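You operate a simulated robot arm through the tools that you are given. There is no shell and no other tool.

You are at the controls of a simulated robot arm. One attempt, no reset.

TASK
Pump 40 ml of detergent into the clear cup, stand it back and snap the green lid on. Set down upright: clear cup.
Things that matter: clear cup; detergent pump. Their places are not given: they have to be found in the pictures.

It is judged by the outcome, as a careful person would: the job done as asked, and still so three seconds after it is handed in. It fails if anything else is knocked over, pushed out of place, dropped, spilled or broken. A push-on lid holds only when it is set on centred and level and pressed home; a screw cap is set on level and turned clockwise until tight.

THE ROBOT
A 6-joint arm with a two-finger parallel gripper, fixed in place. Base frame: the origin is on the floor under the middle of its stand, x ahead of it, y to its left, z up; the work surface is at about z = 0.885. Readings come in m, rad, newtons and seconds.
With the tool pointing down near the work surface it reaches from about 0.24 to 0.64 m from the base axis. Its first joint turns from -1.152 to 1.152 rad. Payload 2.7 kg.
The TCP is the grasp point between the finger pads, 0.023 m short of the fingertips. In the tool frame z runs along the fingers and y along their closing line. Largest opening 0.094 m; finger width 0.038, thickness 0.01; the body of the gripper, 0.054 by 0.096 m, starts 0.039 m behind the TCP.
Orientation is told as [roll, pitch, yaw] about the base's x, y, z axes, in that order, counted from this pose: with the fingers straight down and closing along the base's y, the tool's x points along the base's -x, its y along +y and its z along -z.

THE INTERFACE
- The arm moves only by the tool drive_tool. Its argument "targets" is one flat list of numbers, 7 for each row, row after row: the shift along the tool's x, y, z in mm, then the turn, a rotation vector about the tool's x, y, z in rad, then the opening, from 0 (shut) to 1 (fully open). In form: [tx, ty, tz, wx, wy, wz, claw, tx, ty, tz, wx, wy, wz, claw, ...]. A call has 1 to 20 rows; each row shifts and turns the commanded pose from where the row before left it, along the tool's axes as they then stand. Each row takes 0.2 s and may step no farther than 0.05 m and 0.15 rad from the row before; otherwise, or with a gripper value out of range, the whole call is refused. Where a pose cannot be reached the arm comes as near as it can. A force on the tool above 40 N (or 10 N above the force at the start of the call, whichever is more), or a blocked arm, ends the call early, and 0.2 s more pass. The fingers move at their own pace (about 0.045 m/s each) and stop on an object; they squeeze with about 41 N. The grip force told is the motor's: it shows also when the fingers shut on nothing. Time passes only in rows, and 0.2 s behind the last, so rows that do not move let the fingers close. The reply holds the time, the measured pose of the TCP, the force on the tool along the base axes, the opening and the grip force, in the units named above and with some noise, with the torque about the TCP (base axes, N m) and any sound that the robot's microphone picked up, and new pictures: "pictures" is both (left out), scene, wrist or none.
- Cameras (640 x 400 px; columns grow to the right, rows downward): "scene" is fixed at [0.0683, -0.421, 1.4335]; the picture's right is [0.85, -0.53, 0.00], its down [-0.16, -0.25, -0.95] and it looks along [0.50, 0.81, -0.30] (base axes); focal length 364 px, centre (320, 200). "wrist" rides on the gripper at [0.086, 0.016, -0.074] in the tool frame; the picture's right is [-0.18, 0.98, 0.00], its down [-0.58, -0.11, -0.81] and it looks along [-0.79, -0.15, 0.59] (tool axes); focal length 243 px, centre (320, 200).
- measure_at(camera, pixels): there is no depth. For up to 12 entries [column, row, z] of the newest picture of that camera ("zoom" is the newest enlarged one), the place [x, y] in the base frame at which the ray of that pixel passes the height z, good to about 0.002 m. It takes no simulated time.
- inspect(camera, box): a new picture of the part [left, top, right, bottom] of that camera's present view, enlarged. It takes no simulated time.
- close_job(): hands the job in; it is judged then, once.

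Open the gripper and draw the arm clear of the work before you hand the job in, unless the task says otherwise.

The tools are called after ">>>" as a command line: name --argument value ..., lists and objects as JSON in quotes. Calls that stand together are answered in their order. drive_tool: Moves the arm, as the interface text tells. Its arguments: {"type":"object","properties":{"targets":{"type":"array","items":{"type":"number"}},"pictures":{"type":"string","enum":["both","scene","wrist","none"]}},"required":["targets"]} The other tools are called the same way: measure_at (camera, pixels) gives the place at which the rays of pixels pass given heights; inspect (camera, box) takes an enlarged picture of a part of a camera's view; close_job () hands the job in.

At the start:

```text
time_s: 0.0
eef_pos: [0.2793, 0.088, 1.3244]
tool_rot: [-0.001, 0.0, 0.0]
wrist_force: [-0.7, -0.7, 0.6]
moment: [-0.02, 0.03, 0.01]
gripper_width: 0.094
gripper_force: 0.1
```

scene: 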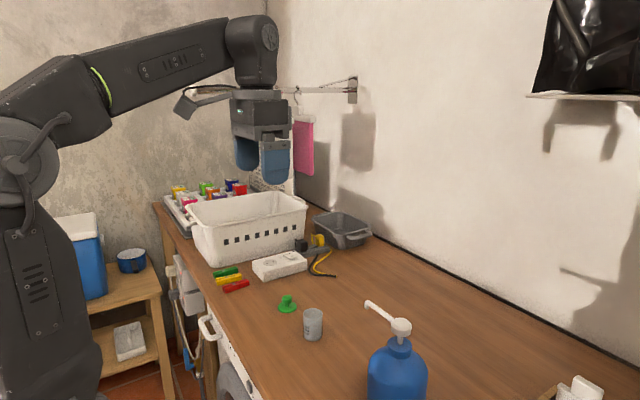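
wrist: 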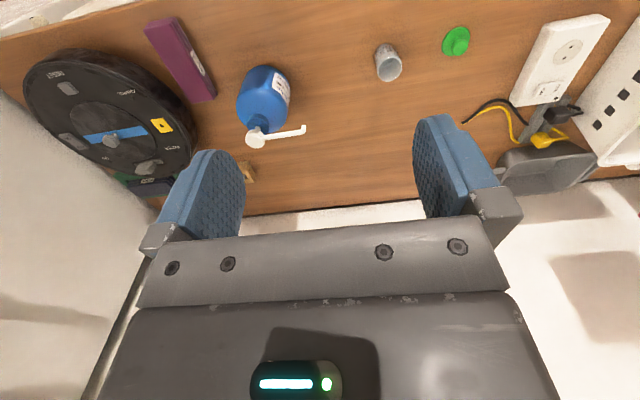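

The scene shows the clear cup at about (313,324), the green lid at (287,304) and the blue pump bottle at (398,370). I'll enlarge both views before moving.

>>> inspect --camera "scene" --box '[240, 270, 440, 400]'

>>> inspect --camera "wrist" --box '[220, 10, 500, 185]'

>>> measure_at --camera "scene" --pixels '[[313, 340, 0.885], [313, 312, 0.945], [287, 309, 0.885], [287, 298, 0.91], [398, 395, 0.885], [401, 326, 1.06], [368, 304, 1.06]]'

>>> measure_at --camera "wrist" --pixels '[[386, 48, 0.885], [390, 68, 0.945], [456, 41, 0.885], [265, 90, 0.885], [256, 138, 1.06], [303, 129, 1.06]]'

```text
3.08 times, centred on (340, 335) of scene
```

zoom: 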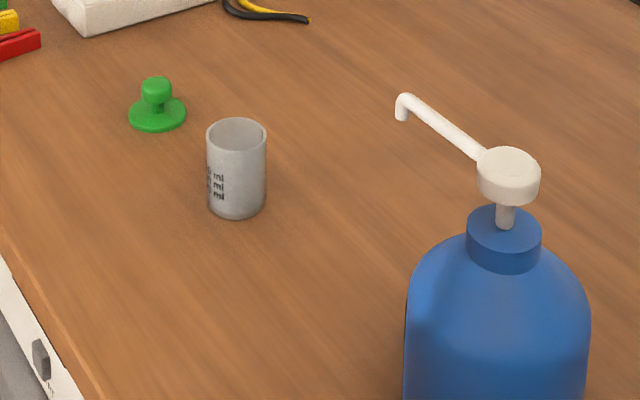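

```text
2.29 times, centred on (360, 98) of wrist
```

zoom: 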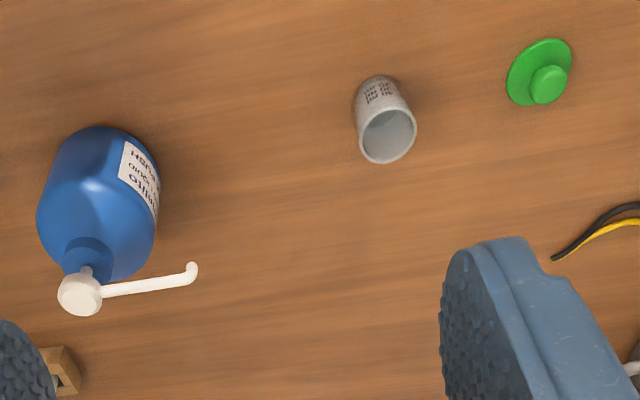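

```text
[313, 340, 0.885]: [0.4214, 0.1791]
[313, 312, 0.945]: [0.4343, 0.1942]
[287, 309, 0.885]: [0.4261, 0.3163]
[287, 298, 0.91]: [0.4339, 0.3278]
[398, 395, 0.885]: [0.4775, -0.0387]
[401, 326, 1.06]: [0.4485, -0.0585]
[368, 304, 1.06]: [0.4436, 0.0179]
```

```text
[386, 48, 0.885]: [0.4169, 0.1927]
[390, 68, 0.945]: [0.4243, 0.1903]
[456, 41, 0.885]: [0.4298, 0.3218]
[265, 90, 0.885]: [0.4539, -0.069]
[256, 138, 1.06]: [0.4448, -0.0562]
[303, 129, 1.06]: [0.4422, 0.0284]
```

The bottle carries a label with small text at about wrist (280,87). I'll enlarge it and the cup's graduation marks as far as possible.

>>> inspect --camera "wrist" --box '[262, 65, 302, 110]'

>>> inspect --camera "scene" --box '[295, 300, 335, 345]'

```text
8.89 times, centred on (282, 88) of wrist
```

zoom: 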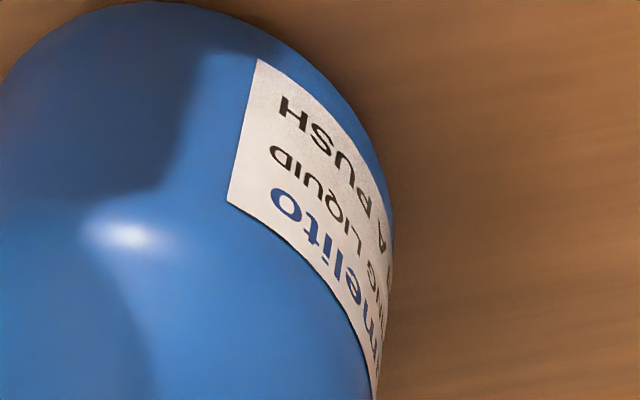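

```text
8.89 times, centred on (315, 322) of scene
```

zoom: 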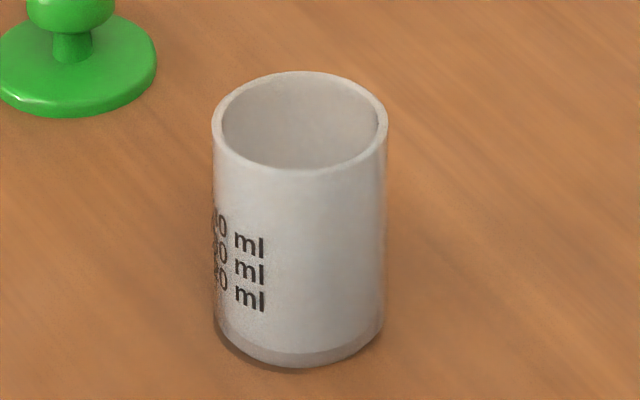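

The label reads "…melito / …ING LIQUID / … A PUSH" and wraps round to the bottle's +y side, so the amount per push is still hidden. I'll swing the wrist camera to the +y side, still high up, to read it.

>>> drive_tool --targets '[-13, 37, 20, 0, 0, 0, 1, -13, 37, 20, 0, 0, 0, 1, -13, 37, 20, 0, 0, 0, 1, 0, 0, 0, 0, 0, 0.15, 1, 0, 0, 0, 0, 0, 0.15, 1, 0, 0, 0, 0, 0, 0.15, 1, 0, 0, 0, 0, 0, 0.15, 1, 0, 0, 0, 0, 0, 0.15, 1, 0, 0, 0, 0, 0, 0.15, 1, 0, 0, 0, 0, 0, 0, 1]'

```text
time_s: 2.2
eef_pos: [0.3203, 0.1997, 1.2631]
tool_rot: [0.0, 0.0, -0.902]
wrist_force: [0.2, 0.1, -0.5]
moment: [-0.03, -0.02, -0.04]
gripper_width: 0.0943
gripper_force: 0.0
```

scene: 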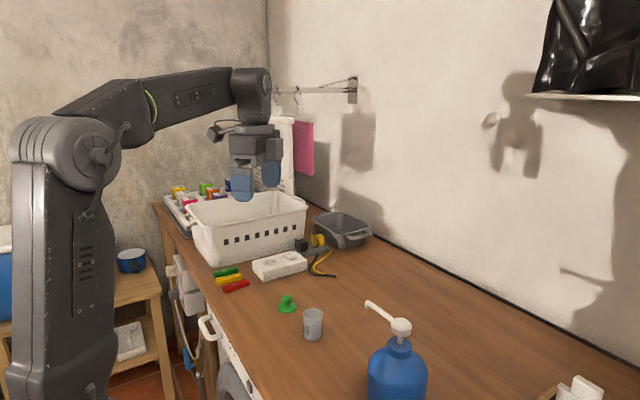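
wrist: 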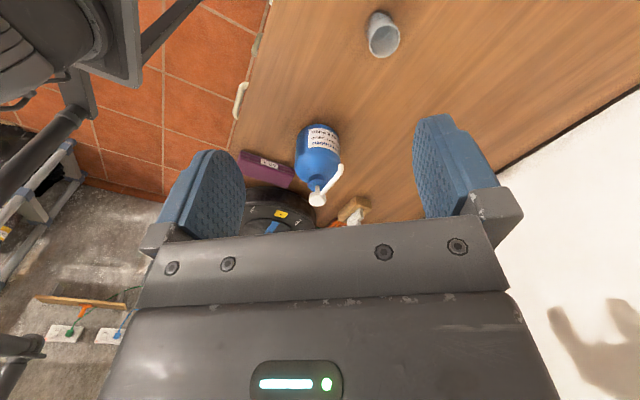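

The bottle label now faces the wrist camera at about (322,140). I'll enlarge it, and the cup at (383,35).

>>> inspect --camera "wrist" --box '[300, 118, 348, 156]'

>>> inspect --camera "wrist" --box '[355, 5, 411, 63]'

>>> measure_at --camera "wrist" --pixels '[[319, 200, 1.06], [341, 168, 1.06], [318, 128, 0.885], [377, 20, 0.885], [385, 42, 0.945]]'

```text
10.53 times, centred on (324, 137) of wrist
```

zoom: 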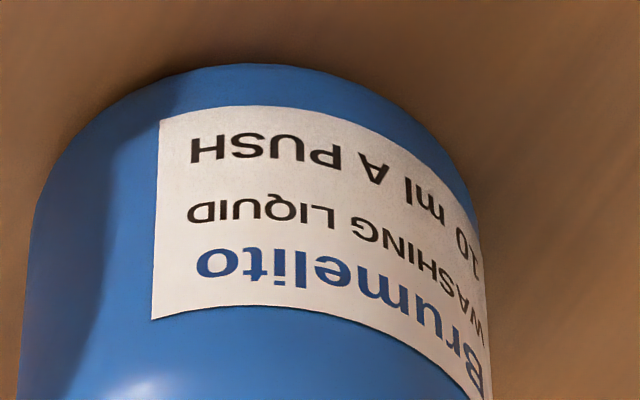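

```text
6.90 times, centred on (383, 34) of wrist
```

zoom: 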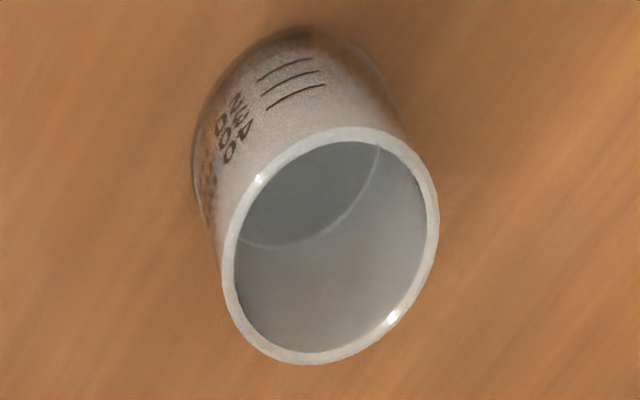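

```text
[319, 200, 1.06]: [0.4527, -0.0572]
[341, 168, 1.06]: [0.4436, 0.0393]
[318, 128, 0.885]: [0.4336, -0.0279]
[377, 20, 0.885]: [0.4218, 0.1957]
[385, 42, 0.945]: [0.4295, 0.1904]
```

The label says "?0 ml A PUSH", and the first digit sits at the edge near (336,142). I'll zoom tighter on it.

>>> inspect --camera "wrist" --box '[328, 126, 340, 150]'

>>> inspect --camera "wrist" --box '[295, 118, 360, 212]'

```text
16.00 times, centred on (334, 138) of wrist
```

zoom: 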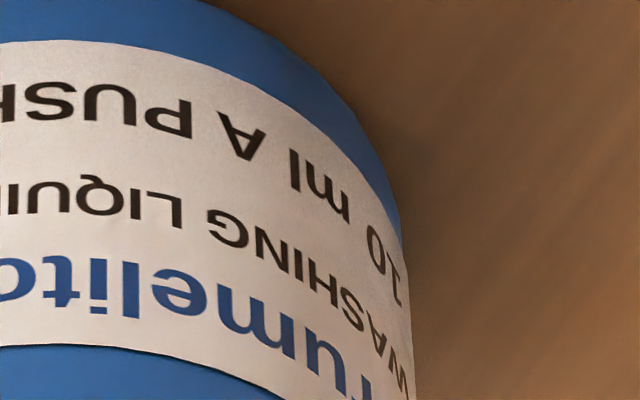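

```text
4.26 times, centred on (328, 165) of wrist
```

zoom: 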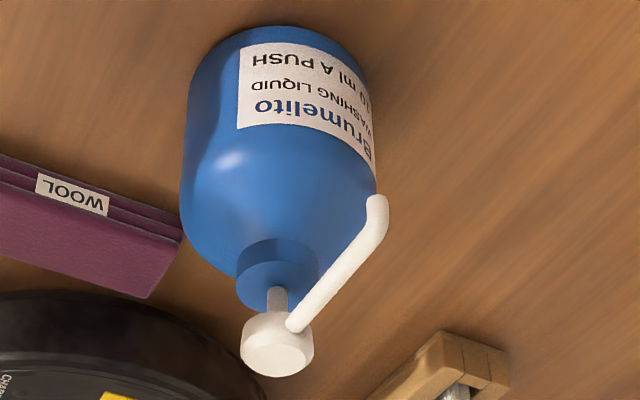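

The label clearly reads "10 ml A PUSH", so 40 ml is four full pushes; the cup has 20/30/40 ml marks. Next I'll triangulate the cup rim, pump head and spout tip from both views at several heights.

>>> measure_at --camera "scene" --pixels '[[312.7, 313, 0.94], [312.7, 313, 0.96], [302.9, 313, 0.95], [322.6, 313, 0.95], [312.7, 336, 0.885], [366, 308, 1.03], [366, 308, 1.05], [401, 322, 1.06], [401, 322, 1.08], [367, 302, 1.06], [287, 307.4, 0.887], [286.7, 297, 0.92]]'

>>> measure_at --camera "wrist" --pixels '[[384.4, 40.5, 0.94], [384.4, 40.5, 0.96], [341.4, 164.5, 1.03], [341.4, 164.5, 1.05], [342.6, 171, 1.05], [342.6, 171, 1.07], [317.5, 200, 1.06], [317.5, 200, 1.08]]'

```text
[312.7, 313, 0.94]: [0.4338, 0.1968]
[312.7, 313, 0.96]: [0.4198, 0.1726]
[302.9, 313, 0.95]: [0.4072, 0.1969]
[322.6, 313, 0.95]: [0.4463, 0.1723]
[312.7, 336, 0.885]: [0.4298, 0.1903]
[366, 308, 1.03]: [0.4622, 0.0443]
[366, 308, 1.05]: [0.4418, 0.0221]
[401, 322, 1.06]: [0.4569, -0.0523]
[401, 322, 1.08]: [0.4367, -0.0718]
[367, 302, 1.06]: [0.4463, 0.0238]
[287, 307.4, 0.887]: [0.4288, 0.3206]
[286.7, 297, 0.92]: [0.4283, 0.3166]
```

```text
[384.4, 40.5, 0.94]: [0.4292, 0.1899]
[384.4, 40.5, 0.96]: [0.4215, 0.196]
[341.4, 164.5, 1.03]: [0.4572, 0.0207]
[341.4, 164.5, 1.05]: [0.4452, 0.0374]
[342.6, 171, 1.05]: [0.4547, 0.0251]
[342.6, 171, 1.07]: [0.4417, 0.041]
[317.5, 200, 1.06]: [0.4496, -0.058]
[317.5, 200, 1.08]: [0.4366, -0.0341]
```

Triangulation gives the cup at about (0.430, 0.190) with its rim near z 0.946 and about 46 mm across. The spout tip is at about (0.450, 0.031, 1.042) and the pump head at about (0.450, -0.056, 1.063). A vertical gripper would hit the spout while setting the cup beneath it, so I'll turn to yaw -90° and tilt 30° toward +y to hold the cup from the side, still high up.

>>> drive_tool --targets '[0, 0, 0, 0, 0, 0.15, 1, 0, 0, 0, 0, 0, 0.15, 1, 0, 0, 0, 0, 0, 0.15, 1, 0, 0, 0, 0, 0, 0.15, 1, 0, 0, 0, 0, 0, 0.069, 1, 0, 0, 0, 0, -0.15, 0, 1, 0, 0, 0, 0, -0.15, 0, 1, 0, 0, 0, 0, -0.15, 0, 1, 0, 0, 0, 0, -0.0736, 0, 1, 0, 0, 0, 0, 0, 0, 1]'

```text
time_s: 4.4
eef_pos: [0.3182, 0.1996, 1.2632]
tool_rot: [-0.001, -0.525, -1.57]
wrist_force: [-0.3, -0.7, 0.7]
moment: [0.02, -0.04, 0.0]
gripper_width: 0.0941
gripper_force: 0.1
```

scene: 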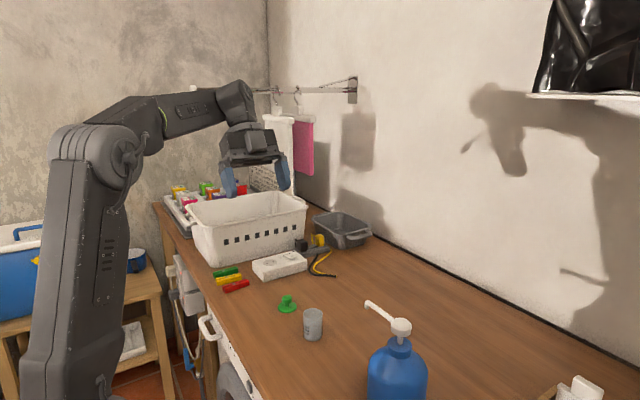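
wrist: 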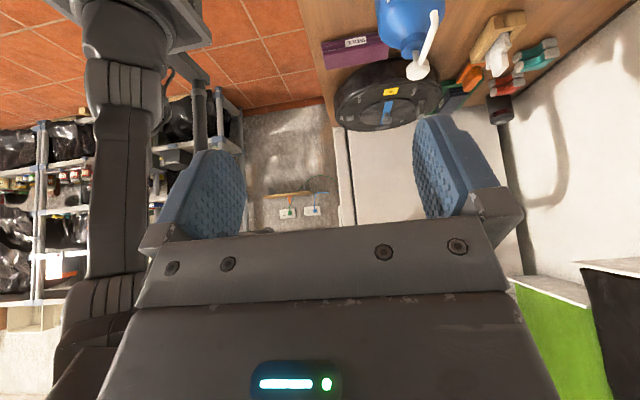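

The arm reached the tilted pose. At yaw -90° the wrist camera would hang over the green lid at (0.43, 0.32), so I'll pick the cup at yaw -60° and turn it to -90° once lifted. I'm turning now and moving to above the cup with open fingers.

>>> drive_tool --targets '[0, 0, 0, -0.06545, 0, -0.11336, 1, 0, 0, 0, -0.06545, 0, -0.11336, 1, 0, 0, 0, -0.06545, 0, -0.11336, 1, 0, 0, 0, -0.06545, 0, -0.11336, 1, 10.97, 15.37, 40.43, 0, 0, 0, 1, 10.97, 15.37, 40.43, 0, 0, 0, 1, 10.97, 15.37, 40.43, 0, 0, 0, 1, 10.97, 15.37, 40.43, 0, 0, 0, 1, 10.97, 15.37, 40.43, 0, 0, 0, 1, 10.97, 15.37, 40.43, 0, 0, 0, 1, 0, 0, 0, 0, 0, 0, 1]'

```text
time_s: 6.8
eef_pos: [0.4302, 0.1904, 1.0199]
tool_rot: [-0.002, -0.523, -1.045]
wrist_force: [-0.3, -0.3, -1.0]
moment: [0.0, -0.03, 0.02]
gripper_width: 0.0941
gripper_force: 0.0
```

scene: 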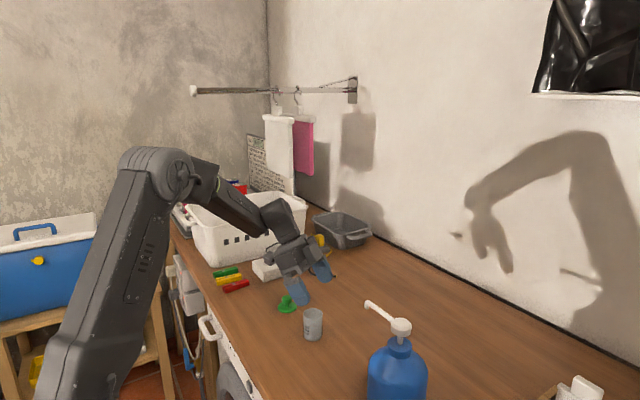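
wrist: 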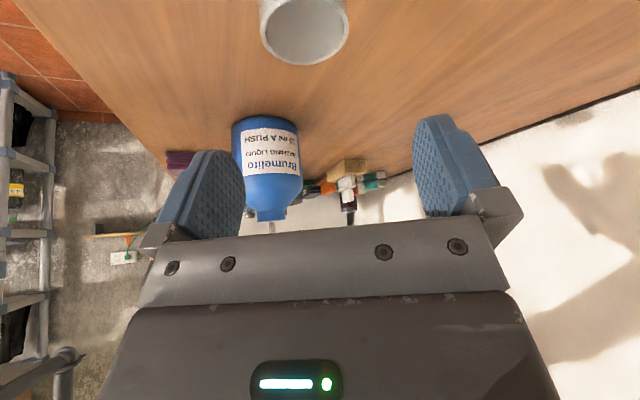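

The cup's rim shows at about (305,28) in the wrist view. I'll measure its position from this closer view, and check in the scene view how near the lid the gripper is.

>>> inspect --camera "scene" --box '[230, 190, 370, 350]'

>>> inspect --camera "wrist" --box '[240, 0, 370, 80]'

>>> measure_at --camera "wrist" --pixels '[[305, 27, 0.946], [261, 20, 0.946], [349, 24, 0.946], [305, 65, 0.946], [305, 27, 0.955], [261, 22, 0.955], [349, 22, 0.955]]'

```text
2.50 times, centred on (300, 270) of scene
```

zoom: 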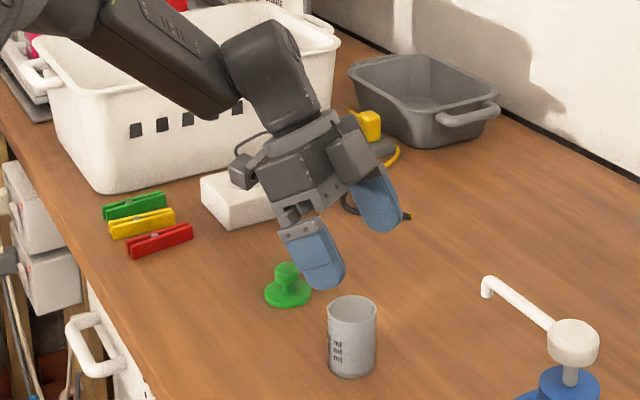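

```text
4.92 times, centred on (305, 40) of wrist
```

zoom: 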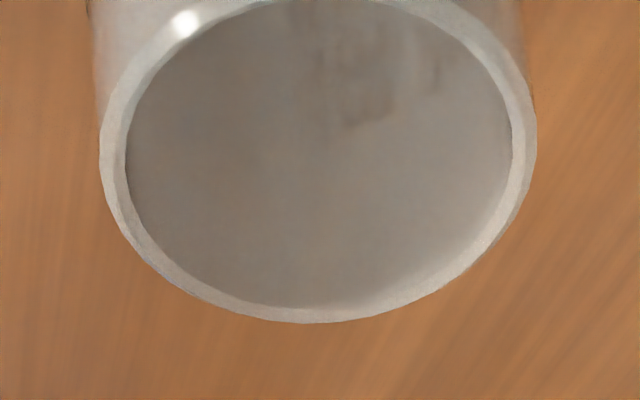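

```text
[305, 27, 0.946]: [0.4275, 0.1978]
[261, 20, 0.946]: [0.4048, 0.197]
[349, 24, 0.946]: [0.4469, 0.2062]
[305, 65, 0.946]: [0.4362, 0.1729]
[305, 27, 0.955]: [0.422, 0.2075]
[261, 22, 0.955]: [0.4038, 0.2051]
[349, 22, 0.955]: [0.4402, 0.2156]
```

From three views the cup centre is about (0.430, 0.192) with the rim at z≈0.943. The wrist camera box clears the lid, so I'll go straight down to TCP z≈0.922 with the fingers open on either side of the cup.

>>> drive_tool --targets '[12.57, 0.15, 21.05, 0, 0, 0, 1, 12.57, 0.15, 21.05, 0, 0, 0, 1, 12.57, 0.15, 21.05, 0, 0, 0, 1, 12.57, 0.15, 21.05, 0, 0, 0, 1, 0, 0, 0, 0, 0, 0, 1]'

```text
time_s: 8.0
eef_pos: [0.4298, 0.1914, 0.9219]
tool_rot: [-0.001, -0.524, -1.047]
wrist_force: [0.0, 0.1, 0.5]
moment: [0.04, 0.01, 0.0]
gripper_width: 0.094
gripper_force: 0.0
```

scene: 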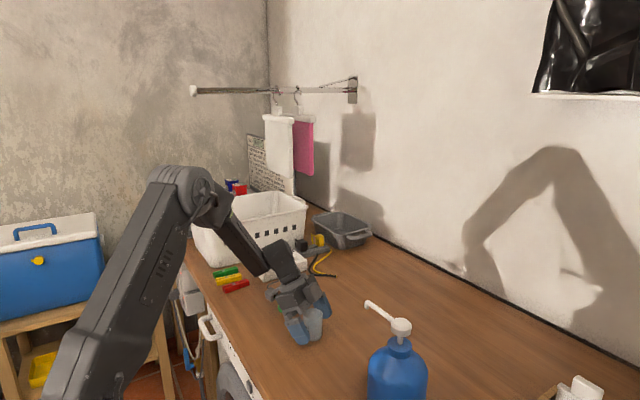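
wrist: 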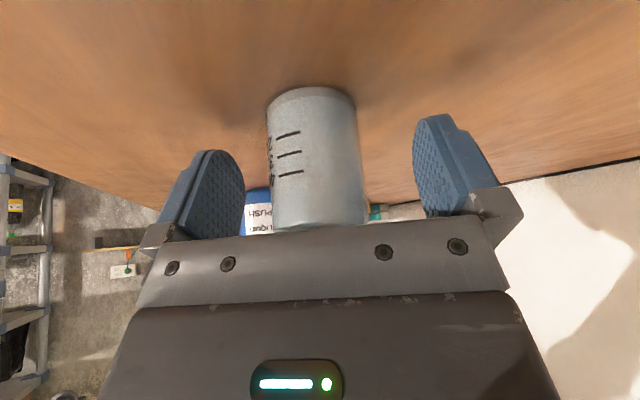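

The cup stands between the open fingers, spanning columns 272–362 at row 182, about 1.4 mm off the centre line. I'll close on it without moving.

>>> drive_tool --targets '[0, 0, 0, 0, 0, 0, 0, 0, 0, 0, 0, 0, 0, 0, 0, 0, 0, 0, 0, 0, 0, 0, 0, 0, 0, 0, 0, 0, 0, 0, 0, 0, 0, 0, 0]'

```text
time_s: 9.2
eef_pos: [0.4311, 0.1918, 0.9223]
tool_rot: [0.001, -0.522, -1.046]
wrist_force: [-0.2, 0.0, 0.3]
moment: [-0.03, -0.02, 0.01]
gripper_width: 0.0429
gripper_force: 41.0
```

scene: 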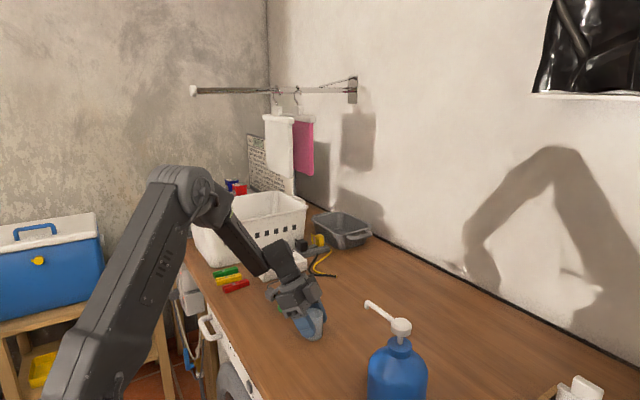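
wrist: 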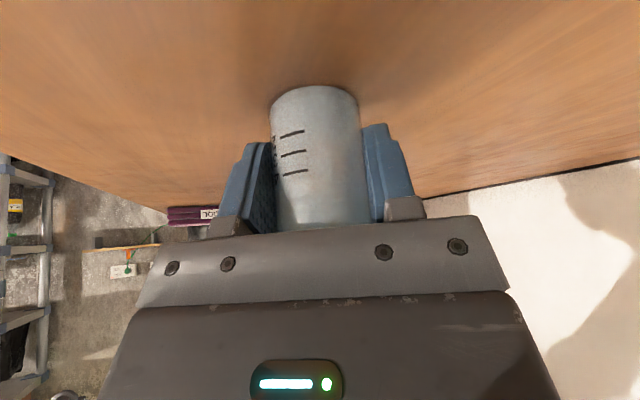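

The fingers hold the cup at 42.9 mm width with 41 N. I'll lift it 12 mm, carry it low to (0.45, 0.10), and turn back to yaw -90° about the vertical.

>>> drive_tool --targets '[-6, 0, -10.4, 0, 0, 0, 0, -19.27, -7.36, 11.13, 0, 0, 0, 0, -19.27, -7.36, 11.13, 0, 0, 0, 0, -19.27, -7.36, 11.13, 0, 0, 0, 0, -19.27, -7.36, 11.13, 0, 0, 0, 0, 0, 0, 0, 0.06545, 0, 0.11336, 0, 0, 0, 0, 0.06545, 0, 0.11336, 0, 0, 0, 0, 0.06545, 0, 0.11336, 0, 0, 0, 0, 0.06545, 0, 0.11336, 0, 0, 0, 0, 0, 0, 0, 0]'

```text
time_s: 11.4
eef_pos: [0.4488, 0.0994, 0.9347]
tool_rot: [0.001, -0.525, -1.571]
wrist_force: [-0.7, -0.1, 0.3]
moment: [-0.03, -0.04, 0.02]
gripper_width: 0.0427
gripper_force: 41.4
```

scene: 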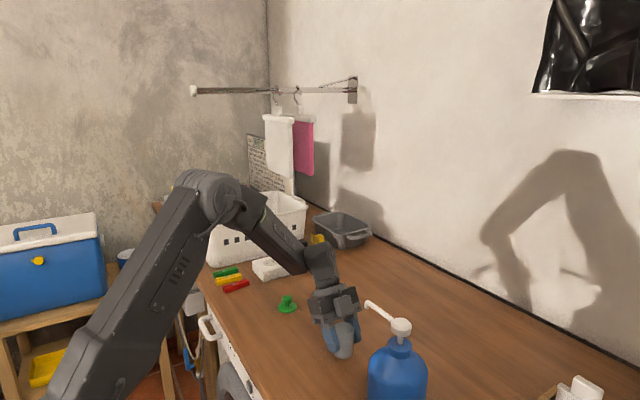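
wrist: 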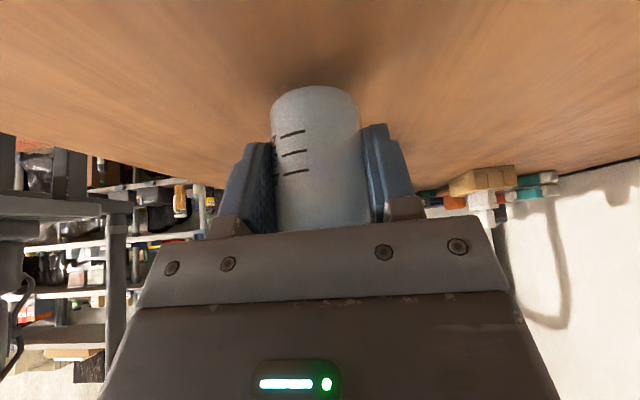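

The cup is held upright at (0.449, 0.099). I'll move it to y≈0.055 and look at the gap to the spout and bottle before going further under.

>>> drive_tool --targets '[-12.8, 0.4, 7.4, 0, 0, 0, 0, -12.8, 0.4, 7.4, 0, 0, 0, 0, -12.8, 0.4, 7.4, 0, 0, 0, 0, 0, 0, 0, 0, 0, 0, 0]'

>>> inspect --camera "scene" --box '[280, 220, 460, 400]'

```text
time_s: 12.4
eef_pos: [0.4506, 0.0561, 0.9339]
tool_rot: [-0.001, -0.523, -1.568]
wrist_force: [-0.4, 0.0, 0.6]
moment: [0.03, 0.0, -0.02]
gripper_width: 0.0425
gripper_force: 41.1
```

scene: 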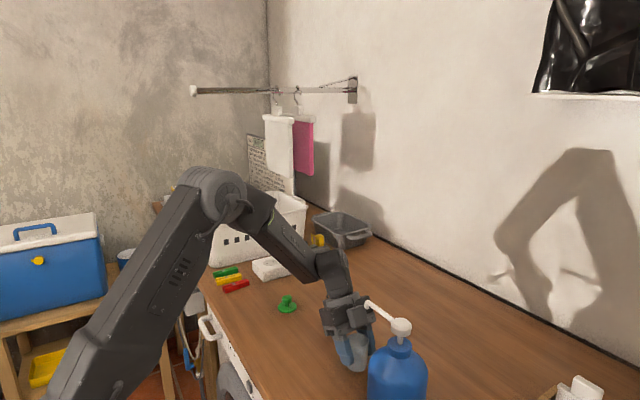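
wrist: 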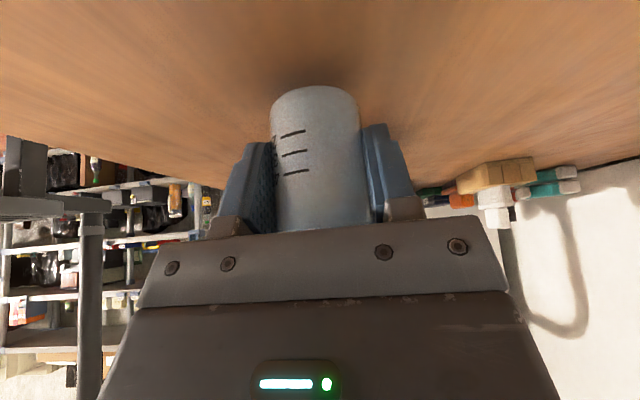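

```text
2.22 times, centred on (370, 310) of scene
```

zoom: 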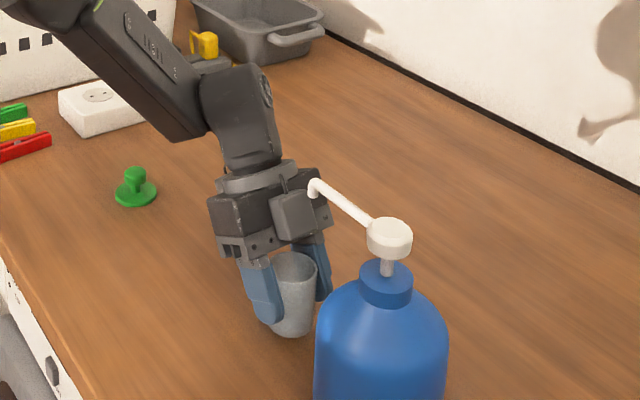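

The gripper has a small box on its upper front face at about scene (357,316), close in the picture to the spout tip at (367,307). I'll zoom in to judge the real clearance before sliding further under.

>>> inspect --camera "scene" --box '[320, 275, 420, 375]'

>>> measure_at --camera "scene" --pixels '[[357.4, 316, 1.01], [357.4, 316, 1.03], [366, 308, 1.042], [347, 336, 0.955], [352, 371, 0.885], [398, 322, 1.065], [401, 329, 1.05]]'

```text
4.00 times, centred on (370, 325) of scene
```

zoom: 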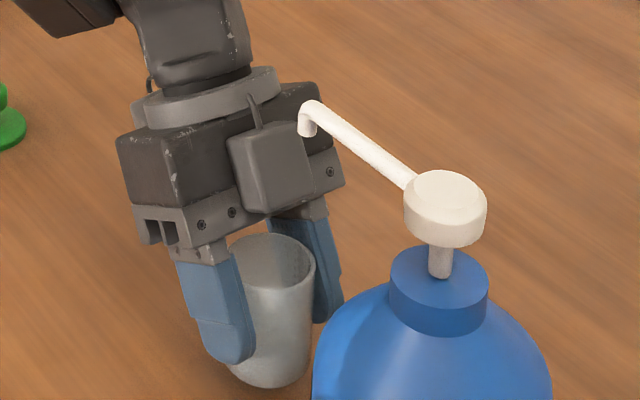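

```text
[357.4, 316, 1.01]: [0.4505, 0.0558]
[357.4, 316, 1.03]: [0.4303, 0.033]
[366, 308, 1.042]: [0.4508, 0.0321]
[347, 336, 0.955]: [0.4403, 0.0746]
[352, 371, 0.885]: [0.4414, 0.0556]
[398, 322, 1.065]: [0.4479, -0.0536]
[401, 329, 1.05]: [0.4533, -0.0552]
```

Working the geometry back, the box front sits 47 mm off the tool axis, so at the final pose its top edge stays about 25 mm below the spout tip. I'll drop to 4 mm above the table, slide in to y≈0.032, and then set the cup down, still gripped.

>>> drive_tool --targets '[4, 0, 6.93, 0, 0, 0, 0, -10.4, 0, 6.0, 0, 0, 0, 0, -10.4, 0, 6.0, 0, 0, 0, 0, 1.7, 0, 3.0, 0, 0, 0, 0, 0, 0, 0, 0, 0, 0, 0]'

>>> inspect --camera "scene" --box '[320, 275, 420, 375]'

```text
time_s: 13.6
eef_pos: [0.4516, 0.0315, 0.9217]
tool_rot: [0.003, -0.523, -1.568]
wrist_force: [-0.8, -0.8, 2.6]
moment: [-0.04, 0.04, -0.04]
gripper_width: 0.0425
gripper_force: 40.3
```

scene: 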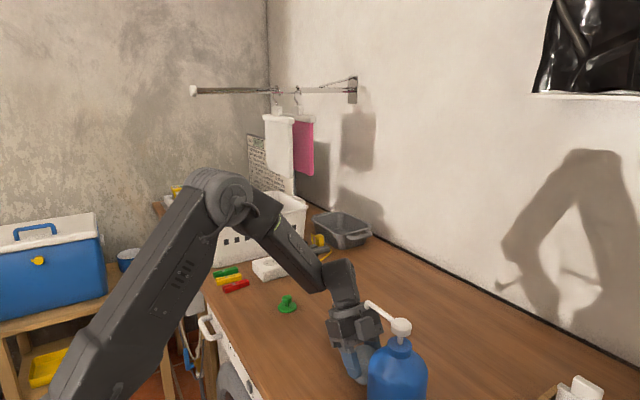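
wrist: 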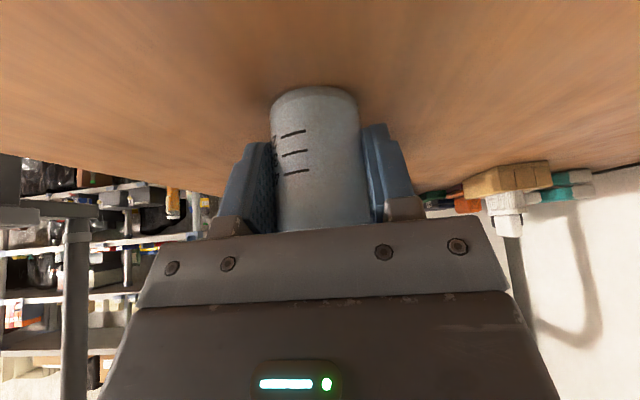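

```text
4.00 times, centred on (370, 325) of scene
```

zoom: 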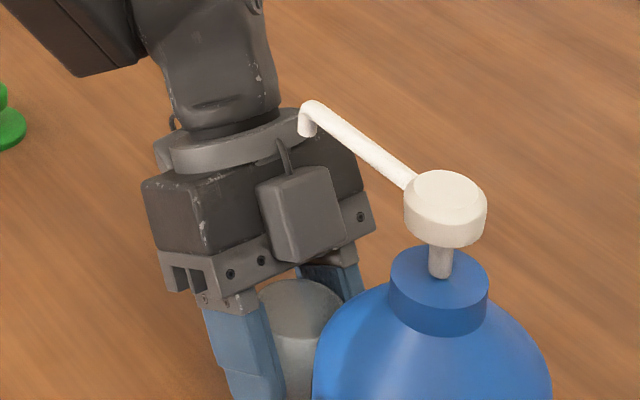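

The cup is on the table (2.6 N upward) at y≈0.0315, and the spout is undisturbed. I'll open the fingers, then back straight out along +y.

>>> drive_tool --targets '[0, 0, 0, 0, 0, 0, 0.85, 0, 0, 0, 0, 0, 0, 0.85, 0, 0, 0, 0, 0, 0, 0.85, 0, 0, 0, 0, 0, 0, 0.85]' --pictures "wrist"

>>> drive_tool --targets '[12.99, 0, -7.5, 0, 0, 0, 0.85, 17.32, 0, -10, 0, 0, 0, 0.85, 17.32, 0, -10, 0, 0, 0, 0.85, 17.32, 0, -10, 0, 0, 0, 0.85, 17.32, 0, -10, 0, 0, 0, 0.85, 0, 0, 0, 0, 0, 0, 0.85]'

>>> inspect --camera "scene" --box '[320, 275, 440, 400]'

```text
time_s: 14.6
eef_pos: [0.4511, 0.0323, 0.9228]
tool_rot: [0.001, -0.523, -1.569]
wrist_force: [-0.3, -0.3, -0.2]
moment: [0.01, -0.01, 0.0]
gripper_width: 0.0796
gripper_force: 0.0
```

wrist: 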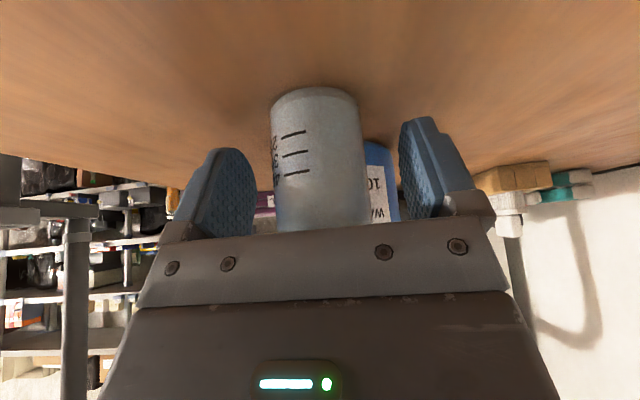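

```text
time_s: 16.0
eef_pos: [0.4517, 0.1257, 0.9235]
tool_rot: [0.001, -0.524, -1.569]
wrist_force: [-0.1, -0.3, -0.4]
moment: [-0.02, 0.0, -0.01]
gripper_width: 0.0797
gripper_force: 0.0
```

scene: 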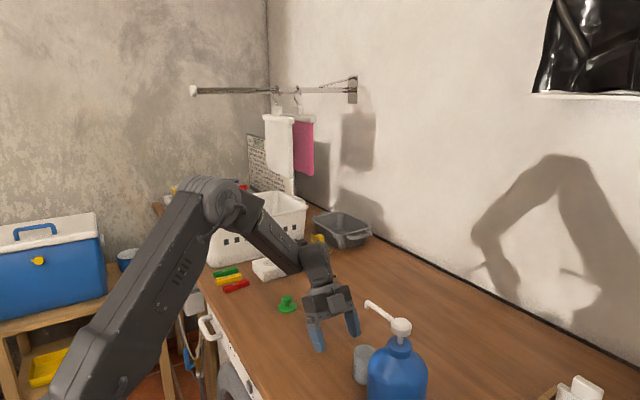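
wrist: 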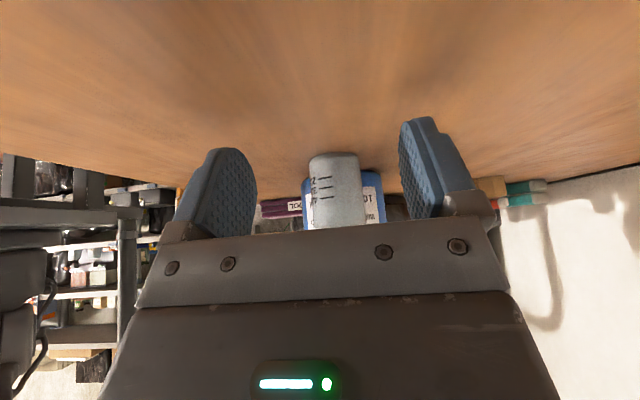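

```text
3.20 times, centred on (380, 338) of scene
```

zoom: 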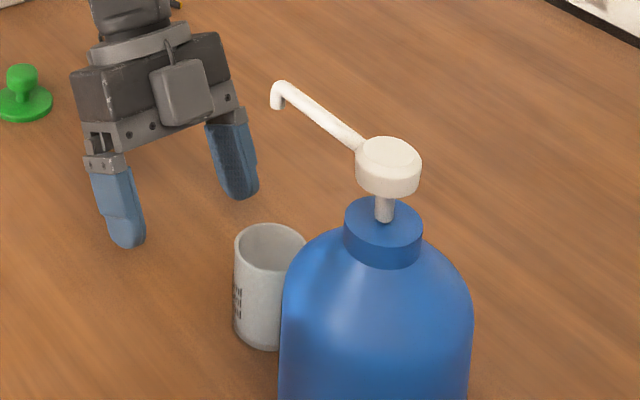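

The cup now stands by the bottle with its rim centre near scene (364.7,352.4). I'll measure it against the spout tip at (366.5,308).

>>> measure_at --camera "scene" --pixels '[[364.7, 352.4, 0.943], [366.5, 308, 1.042], [367.5, 303, 1.055], [401, 321.5, 1.067], [401, 327, 1.06]]'

>>> inspect --camera "scene" --box '[355, 295, 425, 345]'

```text
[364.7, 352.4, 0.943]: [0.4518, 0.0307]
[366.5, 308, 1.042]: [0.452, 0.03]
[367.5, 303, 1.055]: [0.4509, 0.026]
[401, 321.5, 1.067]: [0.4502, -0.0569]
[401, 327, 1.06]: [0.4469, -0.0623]
```

```text
8.00 times, centred on (390, 320) of scene
```

zoom: 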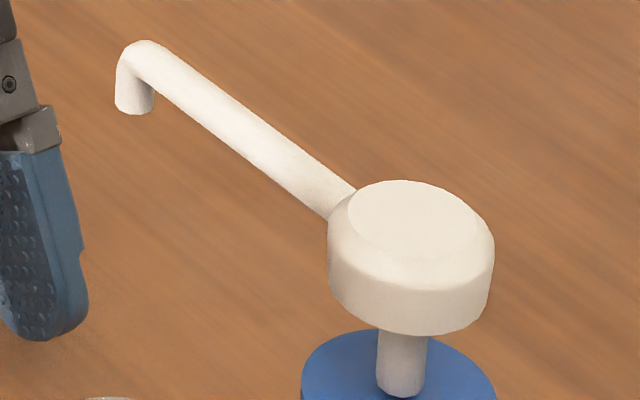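

The cup rim centre (0.452, 0.031) lies right under the spout tip (0.452, 0.030). Now I'll rise to z≈1.17, straighten the tool, turn back to yaw 0 and close the fingers so I can press the pump.

>>> drive_tool --targets '[-24.7, 0, -42.78, 0, 0, 0, 0.85, -24.7, 0, -42.78, 0, 0, 0, 0.85, -24.7, 0, -42.78, 0, 0, 0, 0.85, -24.7, 0, -42.78, 0, 0, 0, 0.85, -24.7, 0, -42.78, 0, 0, 0, 0.5, 0, 0, 0, 0, 0.15, 0, 0, 0, 0, 0, 0, 0.15, 0, 0, 0, 0, 0, 0, 0.15, 0, 0, 0, 0, 0, 0, 0.0736, 0, 0, 0, 0, 0, 0, 0, -0.15, 0, 0, 0, 0, 0, 0, -0.15, 0, 0, 0, 0, 0, 0, -0.15, 0, 0, 0, 0, 0, 0, -0.15, 0, 0, 0, 0, 0, 0, -0.15, 0, 0, 0, 0, 0, 0, -0.15, 0, 0, 0, 0, 0, 0, -0.15, 0, 0, 0, 0, 0, 0, -0.15, 0, 0, 0, 0, 0, 0, -0.15, 0, 0, 0, 0, 0, 0, -0.15, 0, 0, 0, 0, 0, 0, -0.071, 0]'

```text
time_s: 20.2
eef_pos: [0.4517, 0.125, 1.1689]
tool_rot: [0.0, -0.001, 0.005]
wrist_force: [-0.9, -0.4, 0.1]
moment: [0.01, -0.02, -0.02]
gripper_width: 0.0002
gripper_force: 41.3
```

scene: 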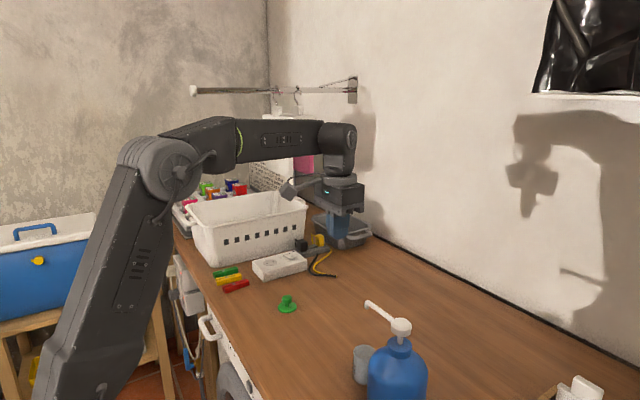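
wrist: 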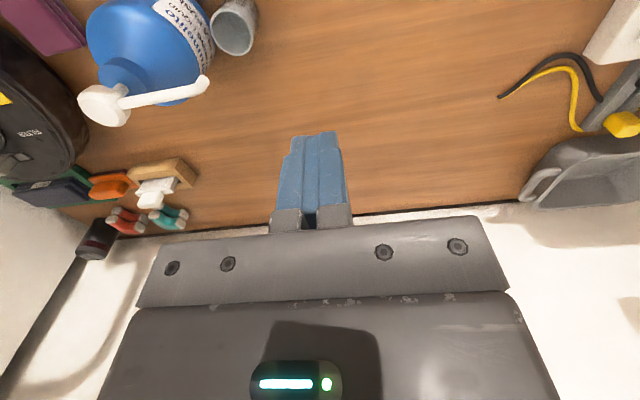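

The head sits at wrist (104,105) and the cup at (233,27). I'll move over to y≈-0.055 at a safe height and look again.

>>> drive_tool --targets '[0.5, -45, 0, 0, 0, 0, 0, 0, -45, 0, 0, 0, 0, 0, 0, -45, 0, 0, 0, 0, 0, 0, -45, 0, 0, 0, 0, 0, 0, 0, 35, 0, 0, 0, 0, 0, 0, 0, 0, 0, 0, 0]'

>>> inspect --camera "wrist" --box '[220, 60, 460, 210]'

>>> inspect --camera "scene" --box '[340, 260, 460, 380]'

```text
time_s: 21.6
eef_pos: [0.4493, -0.0535, 1.1349]
tool_rot: [-0.001, -0.001, 0.0]
wrist_force: [-0.3, -0.3, -0.3]
moment: [-0.01, -0.02, -0.02]
gripper_width: 0.0001
gripper_force: 41.4
```

scene: 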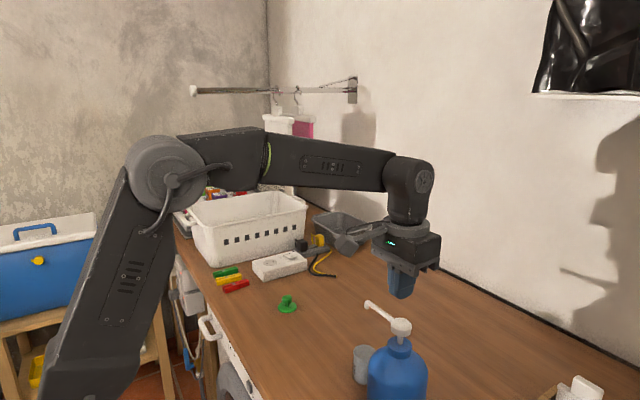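
wrist: 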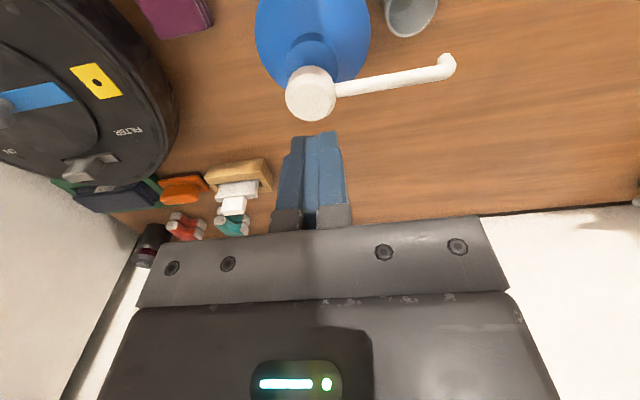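

```text
2.67 times, centred on (340, 135) of wrist
```

zoom: 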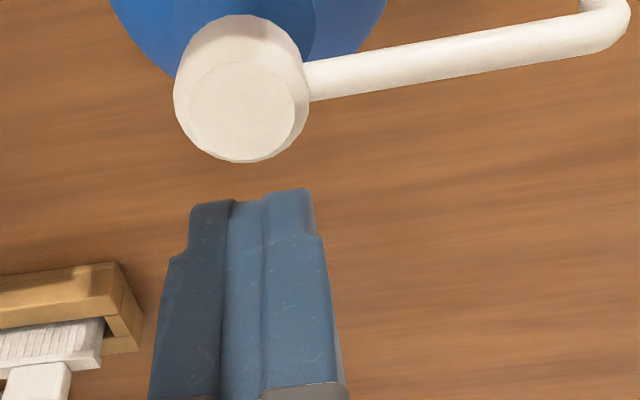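

```text
3.33 times, centred on (400, 320) of scene
```

zoom: 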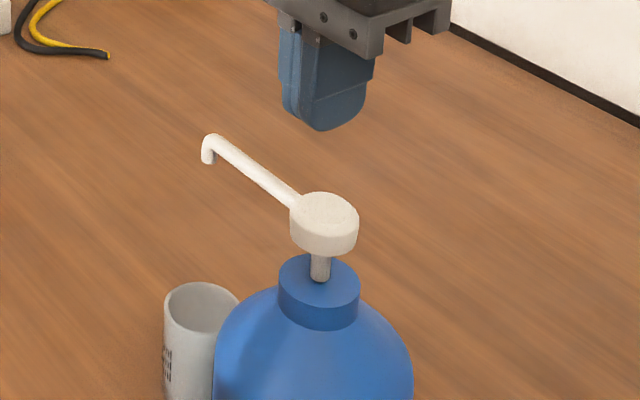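

The head's top face centre is at about wrist (310.8,101.3) and scene (401.5,322.5). I'll cross-measure to centre the push.

>>> measure_at --camera "wrist" --pixels '[[310.8, 101.3, 1.06], [310.8, 101.3, 1.065], [310.8, 101.3, 1.07], [290.5, 101.3, 1.065], [331, 101.3, 1.065], [448, 65, 1.05]]'

>>> measure_at --camera "scene" --pixels '[[401.6, 322.8, 1.06], [401.6, 322.8, 1.065], [401.6, 322.8, 1.07], [396, 347, 1.035]]'

```text
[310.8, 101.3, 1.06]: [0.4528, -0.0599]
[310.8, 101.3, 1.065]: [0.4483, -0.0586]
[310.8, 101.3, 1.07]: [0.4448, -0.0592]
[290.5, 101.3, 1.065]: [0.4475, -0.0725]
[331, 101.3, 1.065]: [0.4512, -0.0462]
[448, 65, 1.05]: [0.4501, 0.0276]
```

```text
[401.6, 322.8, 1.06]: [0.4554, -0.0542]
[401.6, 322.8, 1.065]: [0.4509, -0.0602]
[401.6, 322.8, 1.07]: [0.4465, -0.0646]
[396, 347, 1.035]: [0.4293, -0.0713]
```

The head centre agrees at about (0.4505, -0.059) with its top at z≈1.064. I'll shift 4 mm in -y and come down to about 5 mm above the head.

>>> drive_tool --targets '[0, -4.5, 0, 0, 0, 0, 0, 0, 0, 21, 0, 0, 0, 0, 0, 0, 20, 0, 0, 0, 0, 0, 0, 0, 0, 0, 0, 0]'

>>> inspect --camera "wrist" --box '[220, 60, 460, 210]'

>>> inspect --camera "scene" --box '[350, 280, 450, 380]'

```text
time_s: 22.6
eef_pos: [0.4504, -0.058, 1.0936]
tool_rot: [0.0, 0.001, 0.002]
wrist_force: [-0.2, -0.7, -0.2]
moment: [0.01, -0.01, 0.05]
gripper_width: 0.0
gripper_force: 40.8
```

scene: 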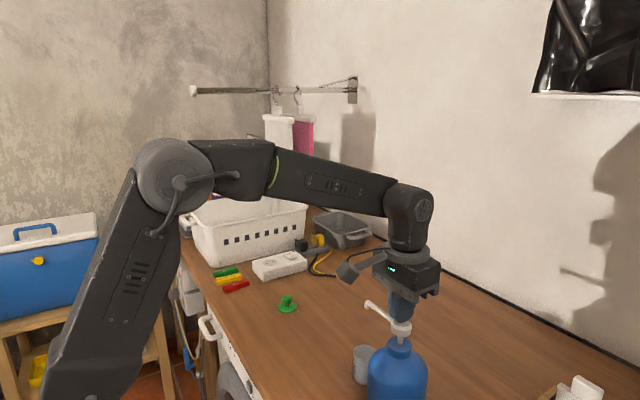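
wrist: 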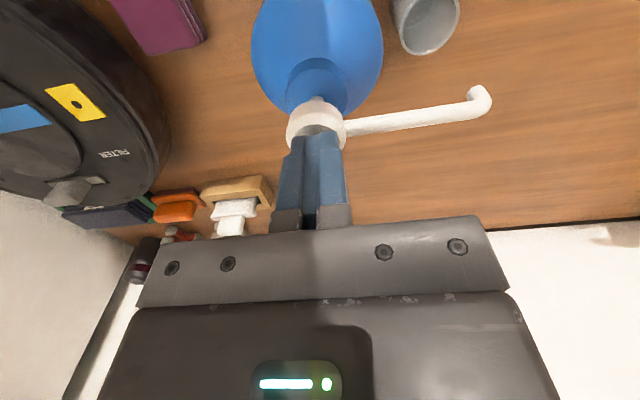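

```text
2.67 times, centred on (340, 135) of wrist
```

zoom: 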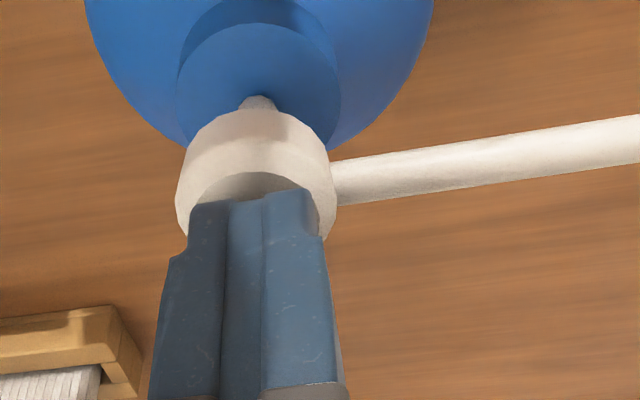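

```text
4.00 times, centred on (400, 330) of scene
```

zoom: 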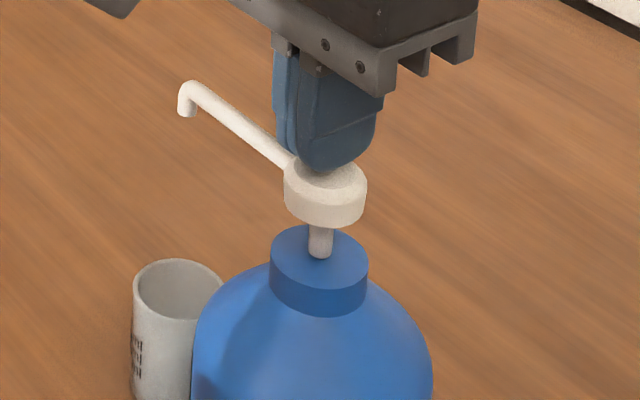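

The fingertips are centred over the head, about 6 mm above it. I'll press down in 3 mm steps; the call stops by itself when the pump bottoms out.

>>> drive_tool --targets '[0, 0, 3, 0, 0, 0, 0, 0, 0, 3, 0, 0, 0, 0, 0, 0, 3, 0, 0, 0, 0, 0, 0, 3, 0, 0, 0, 0, 0, 0, 3, 0, 0, 0, 0, 0, 0, 3, 0, 0, 0, 0, 0, 0, 3, 0, 0, 0, 0, 0, 0, 3, 0, 0, 0, 0, 0, 0, 3, 0, 0, 0, 0, 0, 0, 3, 0, 0, 0, 0]'

>>> inspect --camera "scene" --box '[340, 290, 440, 390]'

```text
time_s: 24.5
eef_pos: [0.4515, -0.0584, 1.0747]
tool_rot: [-0.002, -0.011, 0.002]
wrist_force: [-7.2, 1.9, 17.9]
moment: [0.05, 0.41, -0.01]
gripper_width: 0.0
gripper_force: 40.6
stopped in row 9: the force on the tool passed its limit at 43 N (the readings are from after the stop); the commanded pose is now the measured one
```

scene: 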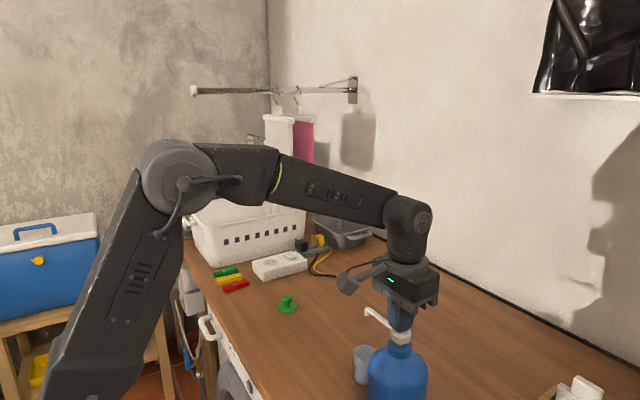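
wrist: 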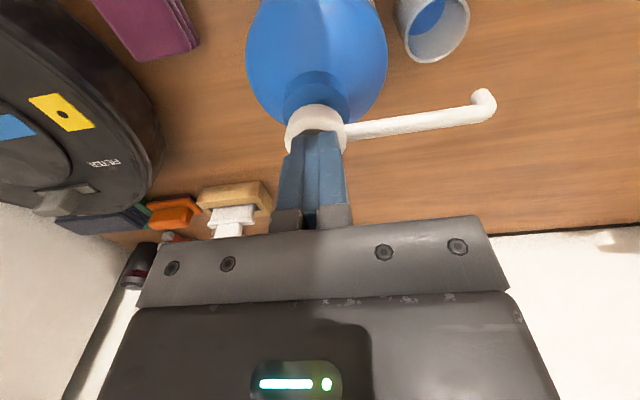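

```text
4.00 times, centred on (390, 340) of scene
```

zoom: 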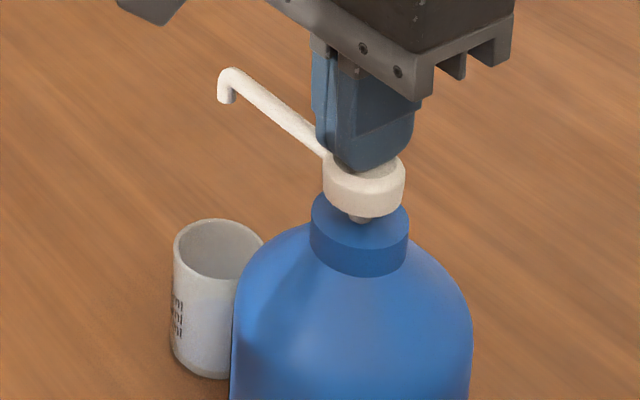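

The pump bottomed out (stopped at 43 N) and blue liquid is in the cup at wrist (430,15). I'll zoom in on the cup to judge how much came out of this push.

>>> inspect --camera "wrist" --box '[380, 0, 500, 75]'

>>> inspect --camera "scene" --box '[345, 335, 415, 395]'

```text
5.33 times, centred on (440, 38) of wrist
```

zoom: 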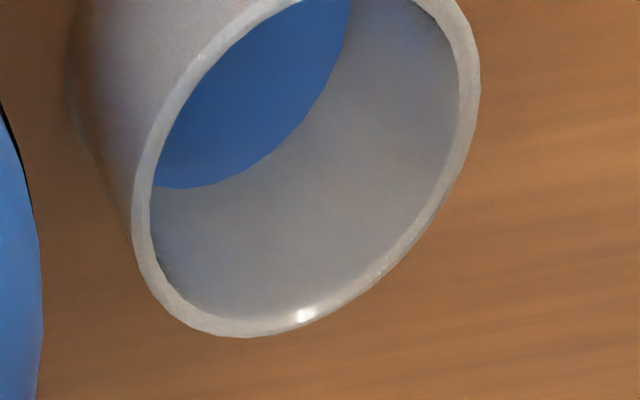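

```text
6.67 times, centred on (380, 365) of scene
```

zoom: 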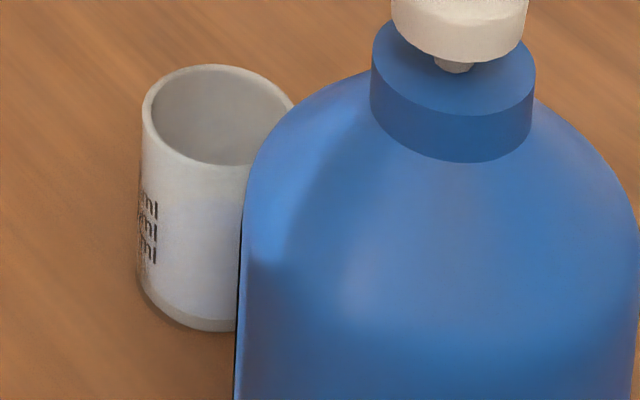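

I'll estimate the liquid level by measuring points along the liquid's edge on the far inner wall, A(414.7,35.3), B(430.6,30) and C(441.9,13.1), at several heights.

>>> measure_at --camera "wrist" --pixels '[[414.7, 35.3, 0.89], [430.6, 30, 0.89], [441.9, 13.1, 0.89], [414.7, 35.3, 0.9], [430.6, 30, 0.9], [441.9, 13.1, 0.9], [426, 62, 0.943], [404, 45, 0.943], [467.5, 20, 0.943]]'

```text
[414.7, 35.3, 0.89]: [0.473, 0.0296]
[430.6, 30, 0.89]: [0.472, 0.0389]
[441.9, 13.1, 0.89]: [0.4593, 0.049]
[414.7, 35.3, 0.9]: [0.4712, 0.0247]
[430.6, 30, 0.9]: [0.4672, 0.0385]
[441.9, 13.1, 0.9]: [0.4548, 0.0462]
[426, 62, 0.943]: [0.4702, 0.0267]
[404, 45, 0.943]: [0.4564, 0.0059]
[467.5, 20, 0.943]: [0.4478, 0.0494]
```

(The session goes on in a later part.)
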